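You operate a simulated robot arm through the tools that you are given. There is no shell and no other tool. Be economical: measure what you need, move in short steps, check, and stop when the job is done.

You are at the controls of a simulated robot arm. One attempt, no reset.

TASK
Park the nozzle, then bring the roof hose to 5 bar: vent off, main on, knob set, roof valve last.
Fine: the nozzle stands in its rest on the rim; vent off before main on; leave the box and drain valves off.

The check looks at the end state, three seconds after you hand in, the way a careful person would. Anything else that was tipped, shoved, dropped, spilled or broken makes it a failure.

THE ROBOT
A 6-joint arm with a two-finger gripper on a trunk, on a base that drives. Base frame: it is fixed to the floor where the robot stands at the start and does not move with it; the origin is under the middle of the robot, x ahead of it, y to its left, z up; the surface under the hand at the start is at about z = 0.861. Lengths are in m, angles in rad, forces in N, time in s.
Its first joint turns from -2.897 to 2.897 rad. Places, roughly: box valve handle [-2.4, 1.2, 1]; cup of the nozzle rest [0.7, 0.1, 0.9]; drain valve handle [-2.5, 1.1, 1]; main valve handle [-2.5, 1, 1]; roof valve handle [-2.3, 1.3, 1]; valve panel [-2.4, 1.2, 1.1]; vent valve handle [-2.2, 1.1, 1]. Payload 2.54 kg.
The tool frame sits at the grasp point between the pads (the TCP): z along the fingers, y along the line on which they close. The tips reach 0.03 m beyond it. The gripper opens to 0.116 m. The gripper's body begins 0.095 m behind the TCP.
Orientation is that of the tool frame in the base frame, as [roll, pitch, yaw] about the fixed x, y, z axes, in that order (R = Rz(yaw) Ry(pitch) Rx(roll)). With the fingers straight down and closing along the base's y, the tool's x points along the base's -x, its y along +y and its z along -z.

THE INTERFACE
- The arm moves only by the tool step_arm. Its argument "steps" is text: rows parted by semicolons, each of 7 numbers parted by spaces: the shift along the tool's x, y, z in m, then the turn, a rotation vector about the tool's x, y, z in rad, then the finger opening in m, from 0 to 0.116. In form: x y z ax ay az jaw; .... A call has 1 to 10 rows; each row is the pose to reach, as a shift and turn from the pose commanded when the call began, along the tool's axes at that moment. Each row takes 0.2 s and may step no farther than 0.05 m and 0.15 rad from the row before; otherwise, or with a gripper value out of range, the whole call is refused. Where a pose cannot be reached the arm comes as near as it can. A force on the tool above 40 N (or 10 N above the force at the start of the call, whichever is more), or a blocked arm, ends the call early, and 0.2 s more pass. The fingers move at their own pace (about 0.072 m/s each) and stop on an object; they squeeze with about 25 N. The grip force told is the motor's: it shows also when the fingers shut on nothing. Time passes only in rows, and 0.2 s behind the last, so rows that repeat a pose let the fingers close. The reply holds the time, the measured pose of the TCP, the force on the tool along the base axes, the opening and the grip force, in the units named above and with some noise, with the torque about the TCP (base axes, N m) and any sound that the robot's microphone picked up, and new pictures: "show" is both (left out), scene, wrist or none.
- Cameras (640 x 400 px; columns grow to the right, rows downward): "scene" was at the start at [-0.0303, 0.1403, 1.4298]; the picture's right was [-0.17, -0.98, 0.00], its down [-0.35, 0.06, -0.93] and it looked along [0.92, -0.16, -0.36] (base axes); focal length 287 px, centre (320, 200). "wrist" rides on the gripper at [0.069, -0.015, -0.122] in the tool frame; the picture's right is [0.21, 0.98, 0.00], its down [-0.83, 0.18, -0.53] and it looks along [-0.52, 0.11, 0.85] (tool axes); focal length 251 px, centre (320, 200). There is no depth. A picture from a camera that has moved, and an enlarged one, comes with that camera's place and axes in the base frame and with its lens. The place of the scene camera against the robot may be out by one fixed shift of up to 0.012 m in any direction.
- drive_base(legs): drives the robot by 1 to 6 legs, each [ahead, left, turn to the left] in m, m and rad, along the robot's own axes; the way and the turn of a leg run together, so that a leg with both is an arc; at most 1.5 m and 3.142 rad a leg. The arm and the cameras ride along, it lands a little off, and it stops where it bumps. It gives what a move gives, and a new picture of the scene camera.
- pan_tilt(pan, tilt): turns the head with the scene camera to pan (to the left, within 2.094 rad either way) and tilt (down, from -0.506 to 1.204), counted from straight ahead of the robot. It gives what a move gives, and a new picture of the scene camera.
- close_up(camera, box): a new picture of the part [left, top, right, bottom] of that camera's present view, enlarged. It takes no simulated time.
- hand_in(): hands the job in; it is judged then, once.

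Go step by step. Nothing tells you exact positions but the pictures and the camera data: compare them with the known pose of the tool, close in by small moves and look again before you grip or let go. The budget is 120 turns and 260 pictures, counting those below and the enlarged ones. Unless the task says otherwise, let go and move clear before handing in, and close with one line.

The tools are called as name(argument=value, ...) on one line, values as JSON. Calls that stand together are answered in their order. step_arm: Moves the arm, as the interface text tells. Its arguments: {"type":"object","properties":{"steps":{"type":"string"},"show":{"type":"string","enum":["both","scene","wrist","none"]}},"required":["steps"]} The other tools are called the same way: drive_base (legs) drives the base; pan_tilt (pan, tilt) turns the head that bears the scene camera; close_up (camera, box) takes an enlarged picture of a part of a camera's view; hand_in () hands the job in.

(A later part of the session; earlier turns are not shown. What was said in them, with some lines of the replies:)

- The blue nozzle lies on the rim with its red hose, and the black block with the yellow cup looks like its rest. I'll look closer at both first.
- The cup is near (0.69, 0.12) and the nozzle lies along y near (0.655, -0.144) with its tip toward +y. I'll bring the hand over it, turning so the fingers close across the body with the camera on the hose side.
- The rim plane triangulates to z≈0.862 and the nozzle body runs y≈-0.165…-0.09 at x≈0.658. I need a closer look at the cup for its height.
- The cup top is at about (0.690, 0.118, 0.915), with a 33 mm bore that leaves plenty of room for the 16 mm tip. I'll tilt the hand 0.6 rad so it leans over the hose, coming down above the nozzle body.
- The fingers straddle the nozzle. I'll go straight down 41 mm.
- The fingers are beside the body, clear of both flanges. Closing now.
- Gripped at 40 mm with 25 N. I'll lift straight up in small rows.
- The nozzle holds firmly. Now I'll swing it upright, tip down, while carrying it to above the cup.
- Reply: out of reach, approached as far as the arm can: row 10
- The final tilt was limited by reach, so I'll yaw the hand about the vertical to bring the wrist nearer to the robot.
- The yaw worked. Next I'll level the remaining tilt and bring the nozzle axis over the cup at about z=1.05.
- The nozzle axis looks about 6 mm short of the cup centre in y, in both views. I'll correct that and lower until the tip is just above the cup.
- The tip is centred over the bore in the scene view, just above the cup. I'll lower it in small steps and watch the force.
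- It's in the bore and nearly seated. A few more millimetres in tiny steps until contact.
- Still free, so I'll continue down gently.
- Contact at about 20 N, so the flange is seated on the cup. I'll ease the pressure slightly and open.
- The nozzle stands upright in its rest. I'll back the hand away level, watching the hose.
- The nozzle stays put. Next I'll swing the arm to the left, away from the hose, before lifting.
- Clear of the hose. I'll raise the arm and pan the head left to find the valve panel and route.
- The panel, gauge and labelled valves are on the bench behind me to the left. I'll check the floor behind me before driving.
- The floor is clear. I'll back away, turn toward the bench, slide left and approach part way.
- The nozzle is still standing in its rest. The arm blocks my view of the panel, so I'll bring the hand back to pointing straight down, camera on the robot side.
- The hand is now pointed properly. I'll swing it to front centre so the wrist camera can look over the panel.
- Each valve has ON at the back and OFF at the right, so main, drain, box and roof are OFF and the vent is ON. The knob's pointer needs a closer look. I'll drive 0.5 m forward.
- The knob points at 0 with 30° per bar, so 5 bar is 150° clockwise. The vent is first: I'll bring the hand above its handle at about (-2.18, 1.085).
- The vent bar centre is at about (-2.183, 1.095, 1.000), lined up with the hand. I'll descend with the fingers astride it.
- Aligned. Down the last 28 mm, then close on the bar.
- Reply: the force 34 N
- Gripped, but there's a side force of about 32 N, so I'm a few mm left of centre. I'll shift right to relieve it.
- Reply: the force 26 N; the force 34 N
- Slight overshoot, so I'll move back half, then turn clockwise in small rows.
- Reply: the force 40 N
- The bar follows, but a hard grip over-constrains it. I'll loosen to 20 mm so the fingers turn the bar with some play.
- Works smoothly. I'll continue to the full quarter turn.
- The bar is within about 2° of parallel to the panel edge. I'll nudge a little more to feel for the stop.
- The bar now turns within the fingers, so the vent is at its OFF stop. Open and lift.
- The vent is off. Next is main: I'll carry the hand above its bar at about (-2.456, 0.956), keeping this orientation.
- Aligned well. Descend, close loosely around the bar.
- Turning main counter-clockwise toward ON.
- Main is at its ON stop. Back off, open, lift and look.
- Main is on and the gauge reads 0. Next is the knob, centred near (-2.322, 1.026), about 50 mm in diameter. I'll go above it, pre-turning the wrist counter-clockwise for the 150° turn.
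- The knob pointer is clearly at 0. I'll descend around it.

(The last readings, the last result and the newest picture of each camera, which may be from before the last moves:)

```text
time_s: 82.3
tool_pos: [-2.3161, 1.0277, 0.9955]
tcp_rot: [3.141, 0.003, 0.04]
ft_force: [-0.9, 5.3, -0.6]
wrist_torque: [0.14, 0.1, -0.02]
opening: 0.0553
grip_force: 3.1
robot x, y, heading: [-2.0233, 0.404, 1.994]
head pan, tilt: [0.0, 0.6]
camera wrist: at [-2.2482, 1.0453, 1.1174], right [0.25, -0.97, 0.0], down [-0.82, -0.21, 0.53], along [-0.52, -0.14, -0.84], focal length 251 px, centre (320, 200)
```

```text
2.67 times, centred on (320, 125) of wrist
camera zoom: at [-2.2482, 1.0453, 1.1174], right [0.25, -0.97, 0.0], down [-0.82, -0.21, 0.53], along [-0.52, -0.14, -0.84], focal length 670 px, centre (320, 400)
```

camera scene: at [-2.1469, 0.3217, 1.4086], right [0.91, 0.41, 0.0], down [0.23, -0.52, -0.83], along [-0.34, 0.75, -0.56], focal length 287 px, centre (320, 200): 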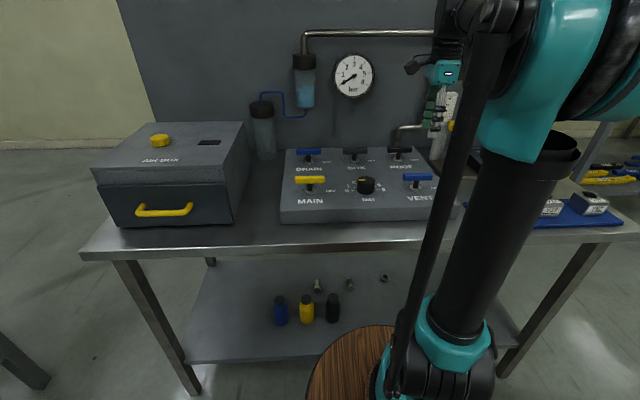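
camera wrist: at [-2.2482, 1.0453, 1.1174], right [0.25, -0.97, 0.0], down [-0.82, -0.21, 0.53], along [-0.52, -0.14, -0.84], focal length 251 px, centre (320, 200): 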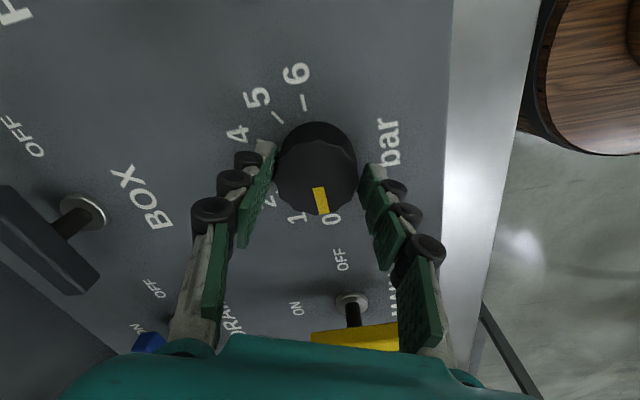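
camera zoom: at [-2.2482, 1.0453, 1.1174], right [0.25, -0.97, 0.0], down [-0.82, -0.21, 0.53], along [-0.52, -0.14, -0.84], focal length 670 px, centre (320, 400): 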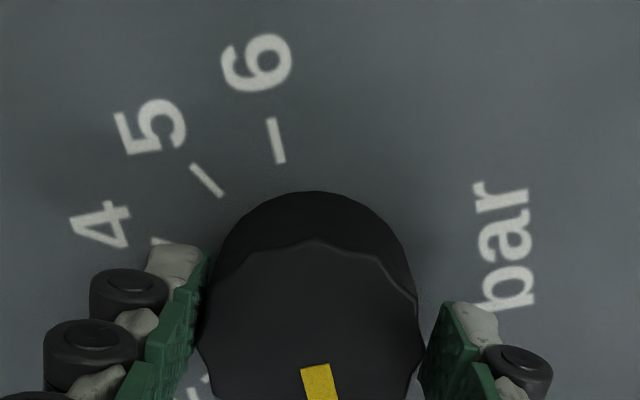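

One finger touched first; I'll shift 2 mm and grip.

step_arm(steps="0 -0.002 0 0 0 0 0.052; 0 -0.002 0 0 0 0 0.046; 0 -0.002 0 0 0 0 0.042; 0 -0.002 0 0 0 0 0.04", show="wrist")

```text
time_s: 83.3
tool_pos: [-2.3163, 1.0308, 0.9948]
tcp_rot: [-3.14, 0.001, 0.041]
ft_force: [-1.5, 11.4, 8.1]
wrist_torque: [0.33, -0.02, -0.02]
opening: 0.0506
grip_force: 45.0
robot x, y, heading: [-2.0212, 0.4076, 1.988]
head pan, tilt: [0.0, 0.6]
camera wrist: at [-2.2483, 1.0474, 1.1178], right [0.25, -0.97, 0.0], down [-0.82, -0.21, 0.53], along [-0.52, -0.13, -0.84], focal length 251 px, centre (320, 200)
```

wrist: 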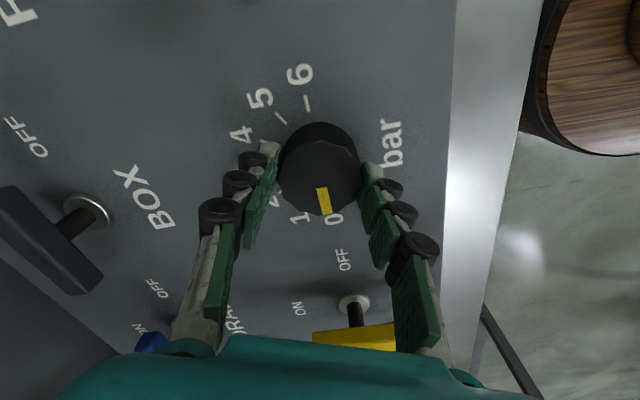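

Gripped. Ease 1 mm more and begin the clockwise turn.

step_arm(steps="0 -0.001 0 0 0 0 0.04; 0 -0.001 0 0 0 0.13 0.04; 0 -0.001 0 0 0 0.26 0.04; 0 -0.001 0 0 0 0.39 0.04; 0 -0.001 0 0 0 0.52 0.04", show="wrist")

```text
time_s: 84.5
tool_pos: [-2.3159, 1.0312, 0.9952]
tcp_rot: [3.141, 0.0, -0.484]
ft_force: [-0.6, 1.4, -10.8]
wrist_torque: [0.5, 0.72, -0.01]
opening: 0.0505
grip_force: 44.8
robot x, y, heading: [-2.0202, 0.4063, 1.988]
head pan, tilt: [0.0, 0.6]
camera wrist: at [-2.2485, 1.0112, 1.1178], right [-0.26, -0.96, 0.0], down [-0.82, 0.22, 0.53], along [-0.52, 0.14, -0.85], focal length 251 px, centre (320, 200)
```

wrist: 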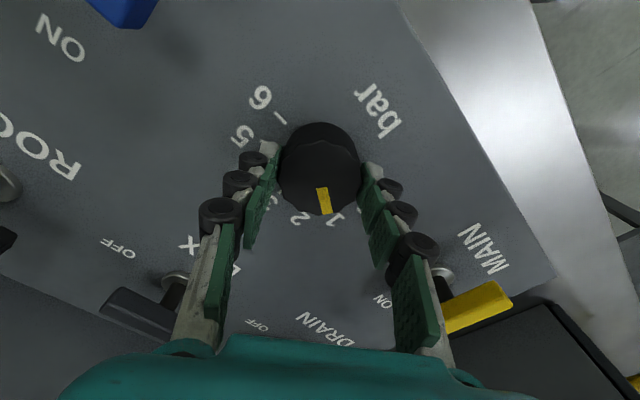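

The knob turns with the hand without slip (now at 1). Continue.

step_arm(steps="0 0 0 0 0 0.13 0.04; 0 0 0 0 0 0.26 0.04; 0 0 0 0 0 0.39 0.04; 0 0 0 0 0 0.52 0.04; 0 0 0 0 0 0.65 0.04; 0 0 0 0 0 0.78 0.04; 0 0 0 0 0 0.91 0.04; 0 0 0 0 0 1.04 0.04; 0 0 0 0 0 1.17 0.04; 0 0 0 0 0 1.3 0.04", show="wrist")

close_up(camera="scene", box=[310, 40, 410, 110])

```text
time_s: 86.7
tool_pos: [-2.3164, 1.0297, 0.9952]
tcp_rot: [3.141, -0.002, -1.781]
ft_force: [8.9, -3.5, -29.4]
wrist_torque: [0.14, -0.14, -0.02]
opening: 0.0505
grip_force: 45.1
robot x, y, heading: [-2.0186, 0.4029, 1.99]
head pan, tilt: [0.0, 0.6]
camera wrist: at [-2.3163, 0.9592, 1.1181], right [-1.0, 0.0, 0.0], down [0.0, 0.85, 0.53], along [0.0, 0.53, -0.85], focal length 251 px, centre (320, 200)
```

wrist: 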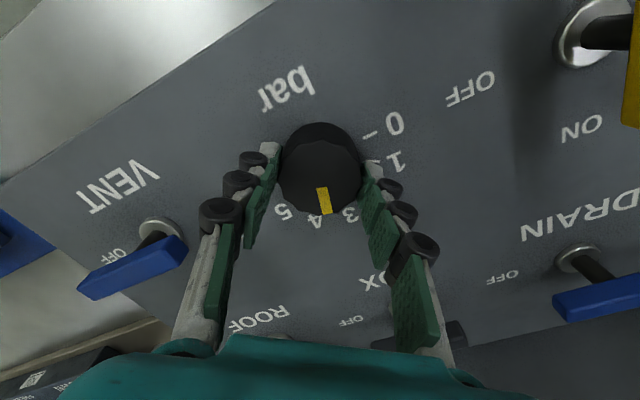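

```text
5.71 times, centred on (360, 75) of scene
camera zoom: at [-2.1469, 0.3222, 1.4086], right [0.91, 0.41, 0.0], down [0.23, -0.52, -0.82], along [-0.34, 0.75, -0.57], focal length 1641 px, centre (91, 914)
```

zoom: 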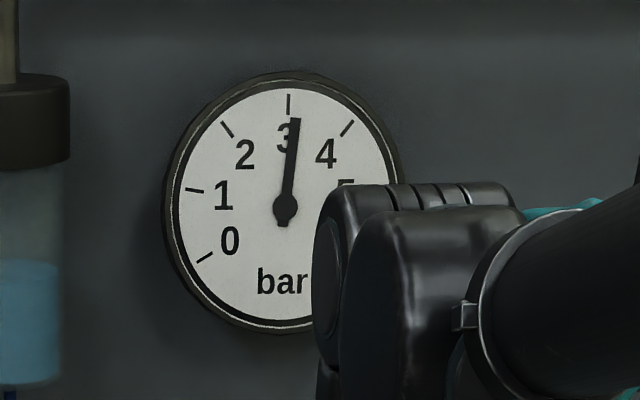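

The gauge tracks the knob (above 3 and settling). Turn the remaining 45°.

step_arm(steps="0 0 0.0007 0 0 0.13 0.04; 0 0 0.001 0 0 0.26 0.04; 0 0 0.001 0 0 0.39 0.04; 0 0 0.001 0 0 0.52 0.04; 0 0 0.001 0 0 0.65 0.04; 0 0 0.001 0 0 0.77 0.04; 0 0 0.001 0 0 0.77 0.04", show="wrist")

close_up(camera="scene", box=[310, 40, 410, 110])

close_up(camera="wrist", box=[220, 100, 420, 250])

```text
time_s: 88.3
tool_pos: [-2.3161, 1.0301, 0.9963]
tcp_rot: [-3.141, -0.001, -2.553]
ft_force: [9.1, -2.0, 6.7]
wrist_torque: [0.14, -0.43, -0.03]
opening: 0.0504
grip_force: 45.2
robot x, y, heading: [-2.0211, 0.4044, 1.994]
head pan, tilt: [0.0, 0.6]
camera wrist: at [-2.3654, 0.9787, 1.118], right [-0.72, 0.69, 0.0], down [0.59, 0.61, 0.53], along [0.37, 0.39, -0.85], focal length 251 px, centre (320, 200)
```

wrist: 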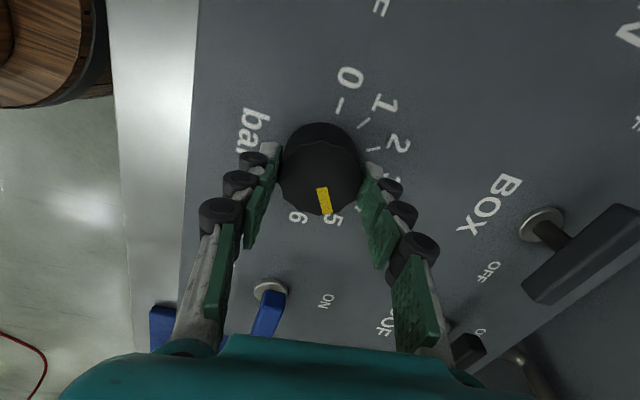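

```text
5.71 times, centred on (360, 75) of scene
camera zoom: at [-2.1464, 0.3213, 1.4086], right [0.91, 0.41, 0.0], down [0.23, -0.52, -0.83], along [-0.34, 0.75, -0.56], focal length 1641 px, centre (91, 914)
```

zoom: 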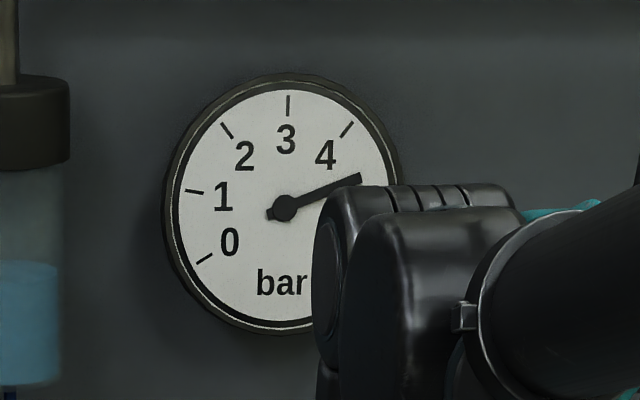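

```text
2.67 times, centred on (320, 175) of wrist
camera zoom: at [-2.3654, 0.9787, 1.118], right [-0.72, 0.69, 0.0], down [0.59, 0.61, 0.53], along [0.37, 0.39, -0.85], focal length 670 px, centre (320, 267)
```

zoom: 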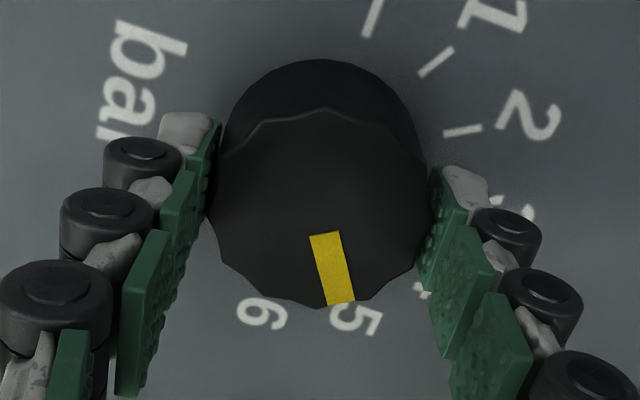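

The pointer sits near 5 and the gauge is still settling. I'll wait briefly and re-read.

step_arm(steps="0 0 0 0 0 0 0.04; 0 0 0 0 0 0 0.04; 0 0 0 0 0 0 0.04; 0 0 0 0 0 0 0.04; 0 0 0 0 0 0 0.04; 0 0 0 0 0 0 0.04", show="none")

close_up(camera="scene", box=[310, 40, 410, 110])

```text
time_s: 89.7
tool_pos: [-2.3162, 1.0305, 0.9948]
tcp_rot: [3.139, -0.001, -2.55]
ft_force: [8.8, 0.1, 11.4]
wrist_torque: [0.02, -0.16, 0.01]
opening: 0.0506
grip_force: 44.6
robot x, y, heading: [-2.0204, 0.4017, 1.988]
head pan, tilt: [0.0, 0.6]
```

```text
5.71 times, centred on (360, 75) of scene
camera zoom: at [-2.1464, 0.3213, 1.4086], right [0.91, 0.41, 0.0], down [0.23, -0.52, -0.83], along [-0.34, 0.75, -0.56], focal length 1641 px, centre (91, 914)
```

zoom: 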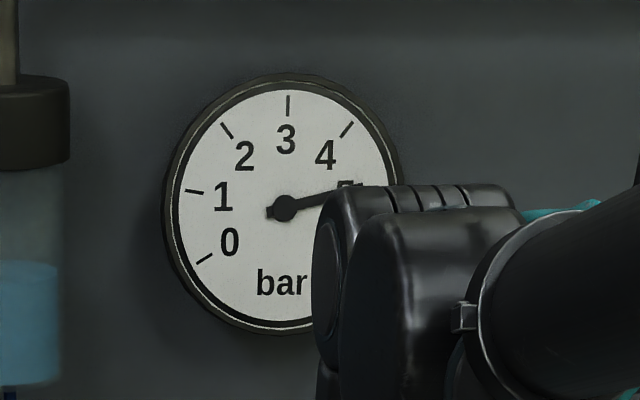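

About 4.95 bar by the angle. Add the last 0.025 rad, release and lift to read the gauge clearly.

step_arm(steps="0 0 0 0 0 0.025 0.04; 0 0 0 0 0 0.025 0.04; 0 0 0 0 0 0.025 0.055; 0 0 0 0 0 0.025 0.08; 0 0 0 0 0 0.025 0.08; 0 0 -0.04 0 0 0.025 0.08; 0 0 -0.08 0 0 0.025 0.08; 0 0 -0.12 0 0 0.025 0.08; 0 0 -0.16 0 0 0.025 0.08; 0 0 -0.2 0 0 0.025 0.08", show="both")

close_up(camera="scene", box=[310, 40, 410, 110])

close_up(camera="scene", box=[270, 140, 470, 230])

```text
time_s: 91.9
tool_pos: [-2.3162, 1.0306, 1.1942]
tcp_rot: [-3.142, -0.003, -2.577]
ft_force: [-0.1, -0.4, 0.2]
wrist_torque: [0.0, 0.0, -0.01]
opening: 0.0802
grip_force: 0.1
robot x, y, heading: [-2.0184, 0.4007, 1.991]
head pan, tilt: [0.0, 0.6]
camera scene: at [-2.1469, 0.3216, 1.4086], right [0.91, 0.41, 0.0], down [0.23, -0.52, -0.83], along [-0.34, 0.75, -0.56], focal length 287 px, centre (320, 200)
camera wrist: at [-2.3671, 0.98, 1.3175], right [-0.7, 0.71, 0.0], down [0.6, 0.6, 0.53], along [0.38, 0.38, -0.85], focal length 251 px, centre (320, 200)
```

scene: 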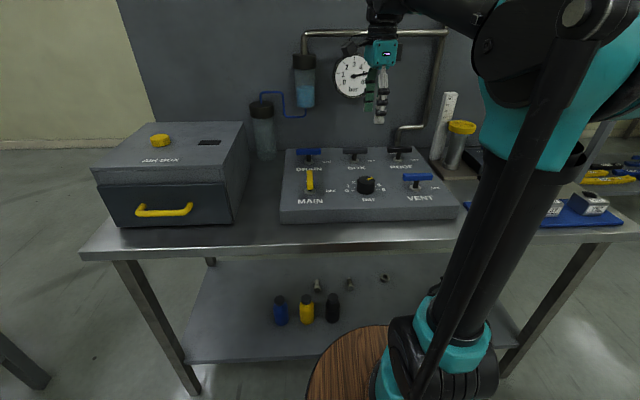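
wrist: 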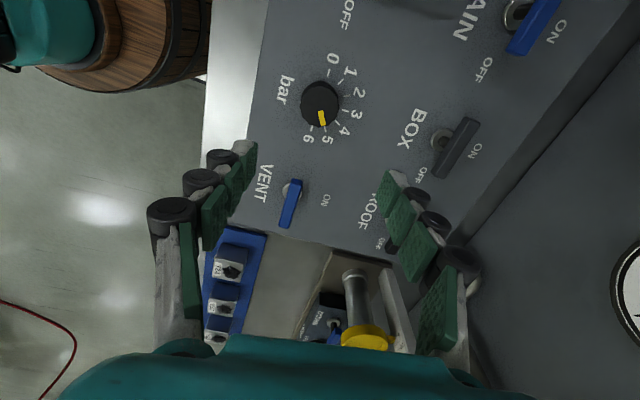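

```text
5.71 times, centred on (360, 75) of scene
camera zoom: at [-2.1469, 0.3216, 1.4086], right [0.91, 0.41, 0.0], down [0.23, -0.52, -0.83], along [-0.34, 0.75, -0.56], focal length 1641 px, centre (91, 914)
```

zoom: 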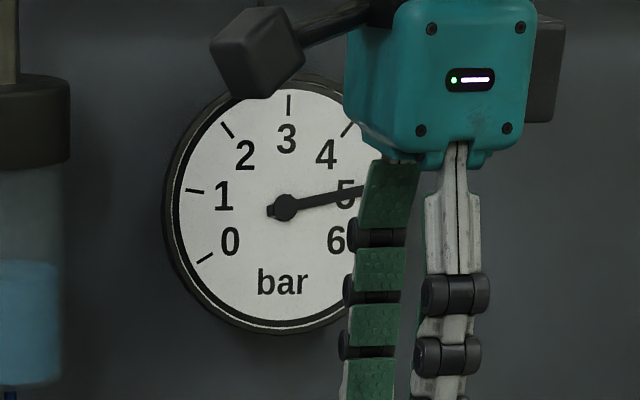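

```text
3.20 times, centred on (370, 185) of scene
camera zoom: at [-2.1469, 0.3216, 1.4086], right [0.91, 0.41, 0.0], down [0.23, -0.52, -0.83], along [-0.34, 0.75, -0.56], focal length 919 px, centre (160, 248)
```

zoom: 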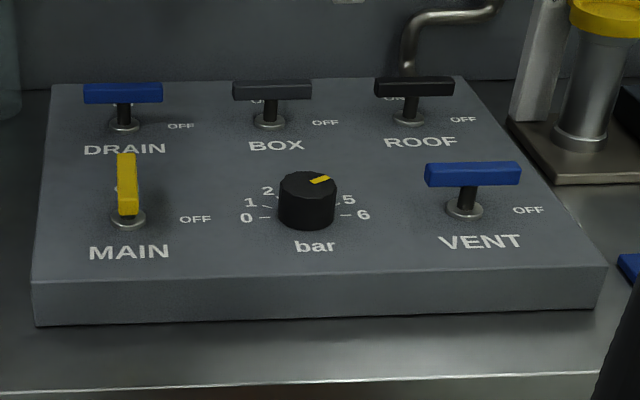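

The pointer is at 5, the gauge is at about 5, main is on and the vent is off. Roof valve last: I'll bring the hand above its bar at about (-2.268, 1.264).

step_arm(steps="-0.0275 0.0285 0.006 0 0 0.018 0.06; -0.055 0.057 0.011 0 0 0.037 0.06; -0.0826 0.0856 0.017 0 0 0.055 0.06; -0.11 0.114 0.023 0 0 0.073 0.06; -0.1378 0.1427 0.028 0 0 0.092 0.06; -0.1653 0.1712 0.034 0 0 0.11 0.06", show="both")

close_up(camera="scene", box=[310, 40, 410, 110])

```text
time_s: 93.3
tool_pos: [-2.2676, 1.2648, 1.1607]
tcp_rot: [3.141, -0.001, -2.686]
ft_force: [0.4, -0.7, 0.1]
wrist_torque: [0.09, -0.03, 0.0]
opening: 0.0601
grip_force: 0.0
robot x, y, heading: [-2.017, 0.4052, 1.994]
head pan, tilt: [0.0, 0.6]
camera scene: at [-2.1468, 0.321, 1.4086], right [0.91, 0.41, 0.0], down [0.23, -0.52, -0.83], along [-0.34, 0.75, -0.56], focal length 287 px, centre (320, 200)
camera wrist: at [-2.3235, 1.2185, 1.2828], right [-0.62, 0.78, 0.0], down [0.66, 0.53, 0.53], along [0.42, 0.33, -0.85], focal length 251 px, centre (320, 200)
```

scene: 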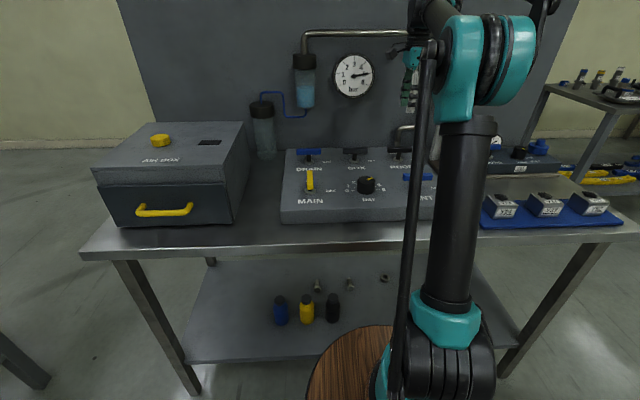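
wrist: 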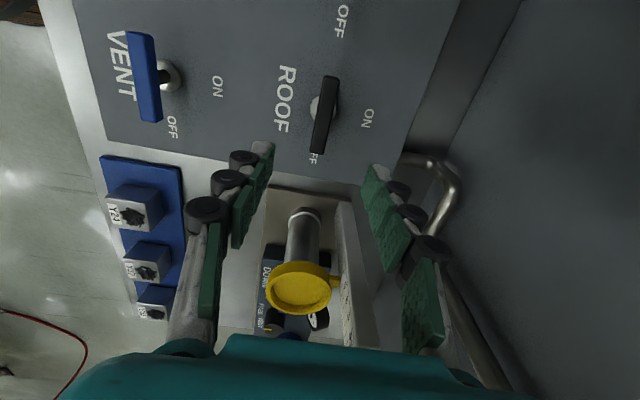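

```text
5.71 times, centred on (360, 75) of scene
camera zoom: at [-2.1468, 0.321, 1.4086], right [0.91, 0.41, 0.0], down [0.23, -0.52, -0.83], along [-0.34, 0.75, -0.56], focal length 1641 px, centre (91, 914)
```

zoom: 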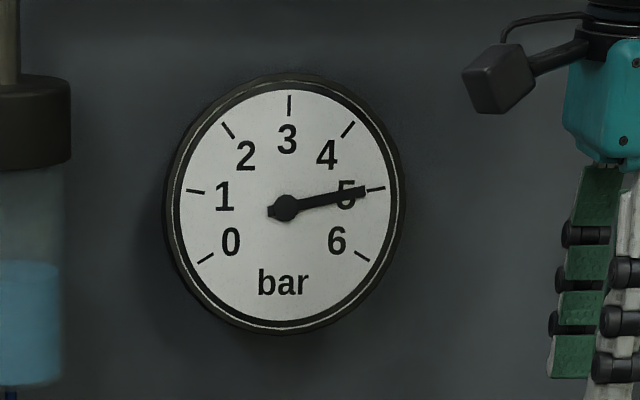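

The gauge needle rests on 5. The hand is right over the roof bar, so I'll descend.

step_arm(steps="0 0 0.04 0 0 0 0.06; 0 0 0.08 0 0 0 0.06; 0 0 0.122 0 0 0 0.06", show="wrist")

```text
time_s: 94.1
tool_pos: [-2.2676, 1.2643, 1.0377]
tcp_rot: [3.141, -0.001, -2.687]
ft_force: [0.5, -0.5, 0.5]
wrist_torque: [0.02, 0.03, -0.01]
opening: 0.0599
grip_force: 0.0
robot x, y, heading: [-2.0167, 0.4051, 1.987]
head pan, tilt: [0.0, 0.6]
camera wrist: at [-2.3242, 1.2193, 1.1609], right [-0.62, 0.78, 0.0], down [0.66, 0.53, 0.53], along [0.42, 0.33, -0.85], focal length 251 px, centre (320, 200)
```

wrist: 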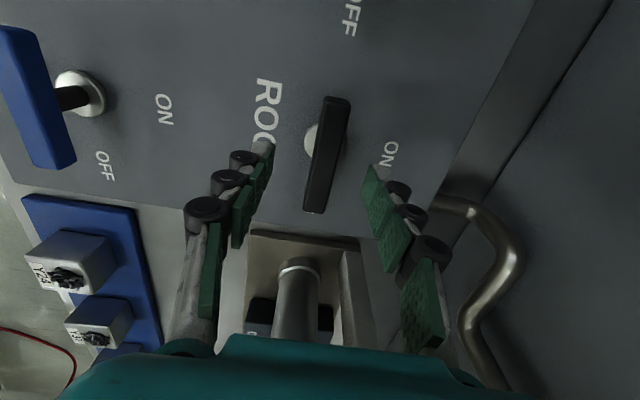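

step_arm(steps="0.001 0 0.018 0 0 0 0.06; 0.001 0 0.035 0 0 0 0.06; 0.001 0 0.035 0 0 0 0.035; 0.001 0 0.035 0 0 0 0.0205; 0.001 0 0.035 0 0 0 0.0205", show="wrist")

```text
time_s: 95.3
tool_pos: [-2.2689, 1.2641, 1.0027]
tcp_rot: [-3.14, 0.0, -2.685]
ft_force: [-3.0, 4.4, -1.7]
wrist_torque: [0.08, 0.0, 0.02]
opening: 0.0246
grip_force: 3.0
robot x, y, heading: [-2.021, 0.4084, 1.991]
head pan, tilt: [0.0, 0.6]
camera wrist: at [-2.3248, 1.219, 1.1258], right [-0.62, 0.78, 0.0], down [0.66, 0.53, 0.53], along [0.42, 0.33, -0.85], focal length 251 px, centre (320, 200)
```

wrist: 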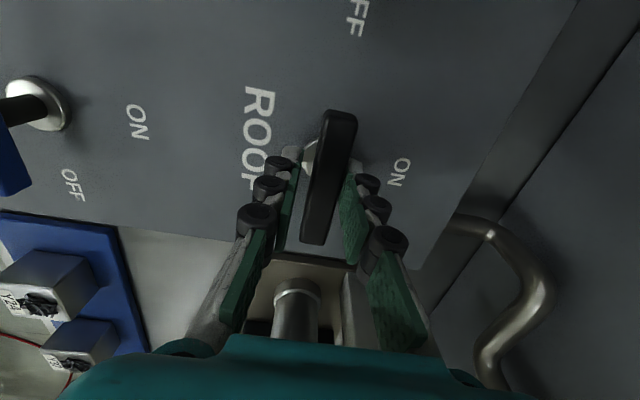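

Shift 2 mm back to centre and turn counter-clockwise.

step_arm(steps="0 0.002 0 0 0 0 0.0205; 0 0.002 0 0 0 -0.12 0.0205; 0 0.002 0 0 0 -0.24 0.0205; 0 0.002 0 0 0 -0.36 0.0205; 0 0.002 0 0 0 -0.48 0.0205; 0 0.002 0 0 0 -0.6 0.0205; 0 0.002 0 0 0 -0.72 0.0205; 0 0.002 0 0 0 -0.84 0.0205", show="wrist")

```text
time_s: 97.1
tool_pos: [-2.2699, 1.2643, 1.003]
tcp_rot: [-3.141, 0.0, -1.843]
ft_force: [0.7, -0.2, -0.7]
wrist_torque: [0.04, 0.01, 0.01]
opening: 0.0209
grip_force: 0.1
robot x, y, heading: [-2.0207, 0.4061, 1.994]
head pan, tilt: [0.0, 0.6]
camera wrist: at [-2.2744, 1.1934, 1.1262], right [-1.0, 0.06, 0.0], down [0.05, 0.84, 0.53], along [0.03, 0.53, -0.85], focal length 251 px, centre (320, 200)
```

wrist: 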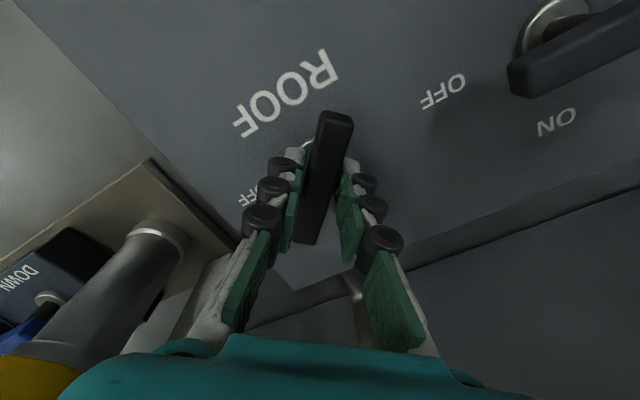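

step_arm(steps="0 0 0 0 0 -0.12 0.0205; 0 0 0 0 0 -0.24 0.0205; 0 0 0 0 0 -0.36 0.0205; 0 0 0 0 0 -0.48 0.0205; 0 0 0 0 0 -0.6 0.0205; 0 0 0 0 0 -0.72 0.0205; 0 0 0 0 0 -0.8 0.0205", show="wrist")

```text
time_s: 98.7
tool_pos: [-2.2709, 1.2654, 1.0034]
tcp_rot: [3.138, 0.0, -1.044]
ft_force: [5.2, 1.4, -0.7]
wrist_torque: [-0.06, -0.1, -0.07]
opening: 0.0241
grip_force: 2.8
robot x, y, heading: [-2.0184, 0.4007, 1.992]
head pan, tilt: [0.0, 0.6]
camera wrist: at [-2.2228, 1.2122, 1.1259], right [-0.74, -0.68, 0.0], down [-0.57, 0.62, 0.53], along [-0.36, 0.39, -0.85], focal length 251 px, centre (320, 200)
```

wrist: 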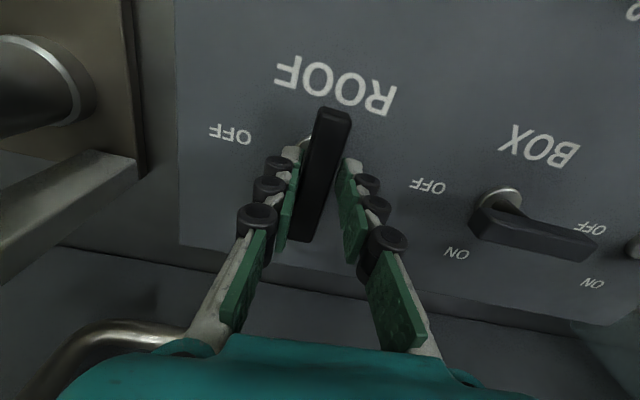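

step_arm(steps="0 0 0 0 0 -0.06 0.0205; 0 0 0 0 0 -0.12 0.0205; 0 0 0 0 0 -0.18 0.0205", show="wrist")

```text
time_s: 99.5
tool_pos: [-2.269, 1.2655, 1.0044]
tcp_rot: [3.141, 0.0, -0.865]
ft_force: [11.7, 2.4, -1.2]
wrist_torque: [0.04, -0.19, -0.17]
opening: 0.0271
grip_force: 4.9
robot x, y, heading: [-2.0224, 0.4045, 1.986]
head pan, tilt: [0.0, 0.6]
camera wrist: at [-2.2136, 1.2216, 1.1262], right [-0.6, -0.8, 0.0], down [-0.67, 0.51, 0.53], along [-0.43, 0.32, -0.85], focal length 251 px, centre (320, 200)
```

wrist: 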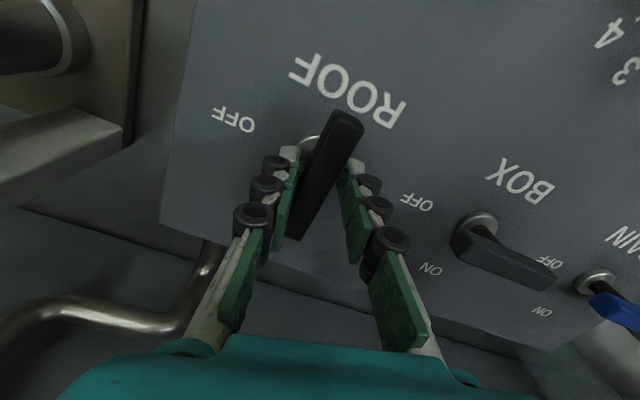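

Same reading as main at its stop, so roof is ON. Back off, open, lift, and look.

step_arm(steps="0 0 0 0 0 0.1 0.03; 0 0 0 0 0 0.2 0.055; 0 0 0 0 0 0.2 0.055; 0 0 -0.04 0 0 0.2 0.055; 0 0 -0.08 0 0 0.2 0.055; 0 0 -0.12 0 0 0.2 0.055; 0 0 -0.16 0 0 0.25 0.055; 0 0 -0.2 0 0 0.29 0.055; 0.045 0 -0.21 0 0 0.29 0.055; 0.09 0 -0.21 0 0 0.29 0.055", show="both")

step_arm(steps="0.045 0 0 0 0 0 0.055; 0.09 0 0 0 0 0 0.055; 0.135 0 0 0 0 0 0.055; 0.18 0 -0.02 0 0 0 0.055; 0.22 0 -0.04 0 0 0 0.055", show="none")

close_up(camera="scene", box=[270, 140, 470, 230])

close_up(camera="scene", box=[310, 40, 410, 110])

```text
time_s: 101.7
tool_pos: [-2.2123, 1.1971, 1.2121]
tcp_rot: [3.139, 0.0, -1.155]
ft_force: [0.1, 0.9, -1.0]
wrist_torque: [-0.06, -0.04, 0.03]
opening: 0.055
grip_force: 0.0
robot x, y, heading: [-2.0225, 0.4082, 1.987]
head pan, tilt: [0.0, 0.6]
camera scene: at [-2.1471, 0.3221, 1.4086], right [0.91, 0.41, 0.0], down [0.23, -0.52, -0.82], along [-0.34, 0.75, -0.57], focal length 287 px, centre (320, 200)
camera wrist: at [-2.1709, 1.1391, 1.3354], right [-0.81, -0.59, 0.0], down [-0.5, 0.68, 0.53], along [-0.32, 0.43, -0.85], focal length 251 px, centre (320, 200)
```

scene: 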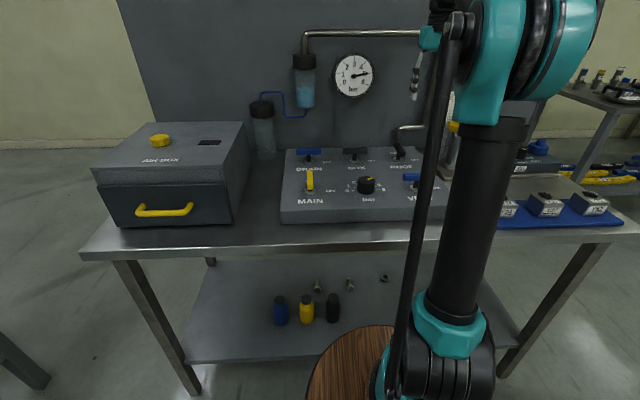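
wrist: 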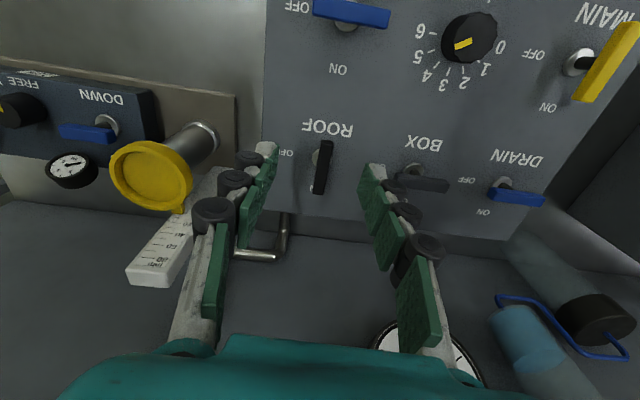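

```text
time_s: 102.9
tool_pos: [-2.1228, 0.9961, 1.2531]
tcp_rot: [3.14, 0.0, -1.155]
ft_force: [-0.5, 0.8, -0.7]
wrist_torque: [-0.04, -0.02, -0.01]
opening: 0.0551
grip_force: 0.0
robot x, y, heading: [-2.0194, 0.4014, 1.986]
head pan, tilt: [0.0, 0.6]
```

```text
3.20 times, centred on (370, 185) of scene
camera zoom: at [-2.147, 0.322, 1.4086], right [0.91, 0.41, 0.0], down [0.23, -0.52, -0.82], along [-0.34, 0.75, -0.57], focal length 919 px, centre (160, 248)
```

zoom: 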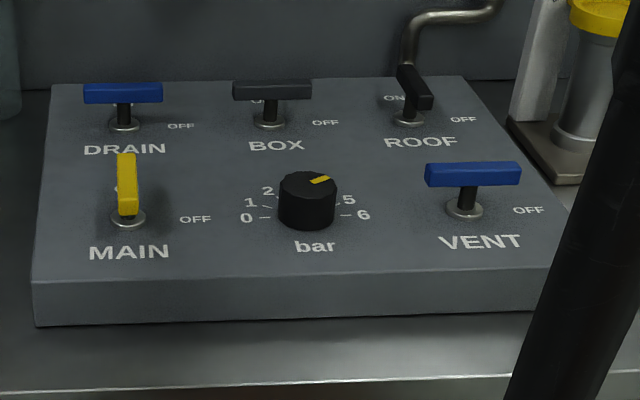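

```text
5.71 times, centred on (360, 75) of scene
camera zoom: at [-2.147, 0.322, 1.4086], right [0.91, 0.41, 0.0], down [0.23, -0.52, -0.82], along [-0.34, 0.75, -0.57], focal length 1641 px, centre (91, 914)
```

zoom: 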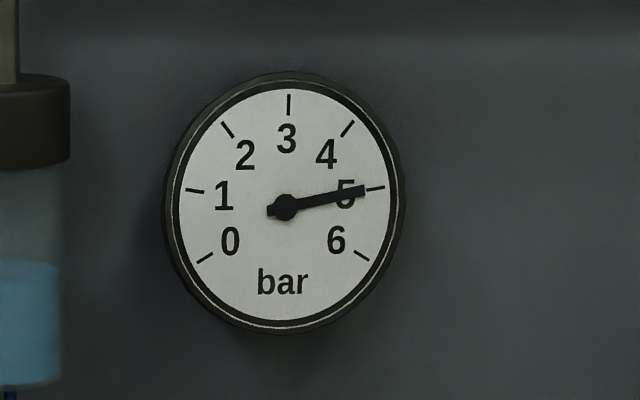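

All valves are as wanted and the gauge reads 5. One last look back at the nozzle now that the hose is pressurised.

pan_tilt(pan=-2.06, tilt=0.25)

close_up(camera="scene", box=[270, 130, 370, 230])

```text
time_s: 104.9
tool_pos: [-2.1235, 0.9961, 1.2536]
tcp_rot: [3.139, 0.0, -1.155]
ft_force: [0.4, 0.2, 0.3]
wrist_torque: [0.0, -0.03, 0.01]
opening: 0.055
grip_force: 0.2
robot x, y, heading: [-2.0222, 0.4089, 1.992]
head pan, tilt: [-2.059, 0.25]
camera scene: at [-2.0177, 0.2345, 1.4408], right [-0.07, -1.0, 0.0], down [-0.25, 0.02, -0.97], along [0.97, -0.07, -0.25], focal length 287 px, centre (320, 200)
```

scene: 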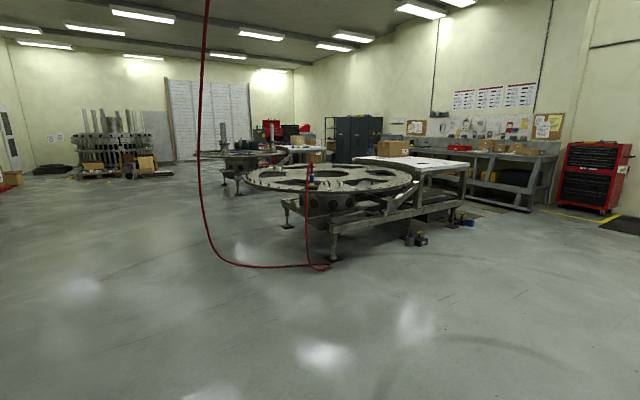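

```text
4.00 times, centred on (320, 180) of scene
camera zoom: at [-2.0177, 0.2345, 1.4408], right [-0.07, -1.0, 0.0], down [-0.25, 0.02, -0.97], along [0.97, -0.07, -0.25], focal length 1149 px, centre (320, 280)
```

zoom: 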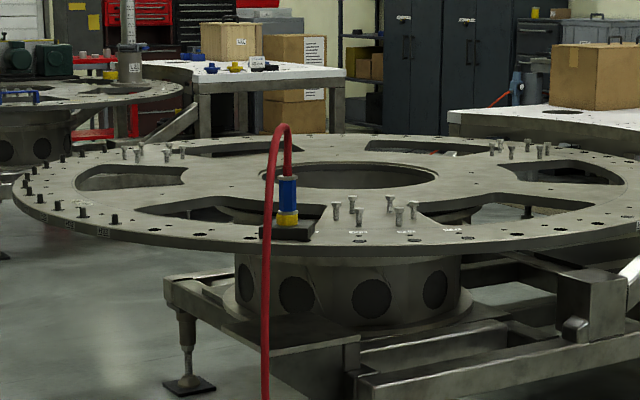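

The nozzle stands upright in its rest, the hand is clear, and all the settings are right, so I'm handing in.

hand_in()

```text
The job is handed in.
```

The job is handed in. The nozzle stands in its rest on the rim. I turned the vent off, then main on, set the knob to 5 and opened the roof valve last. The gauge reads 5 bar, and the box and drain valves stayed off.
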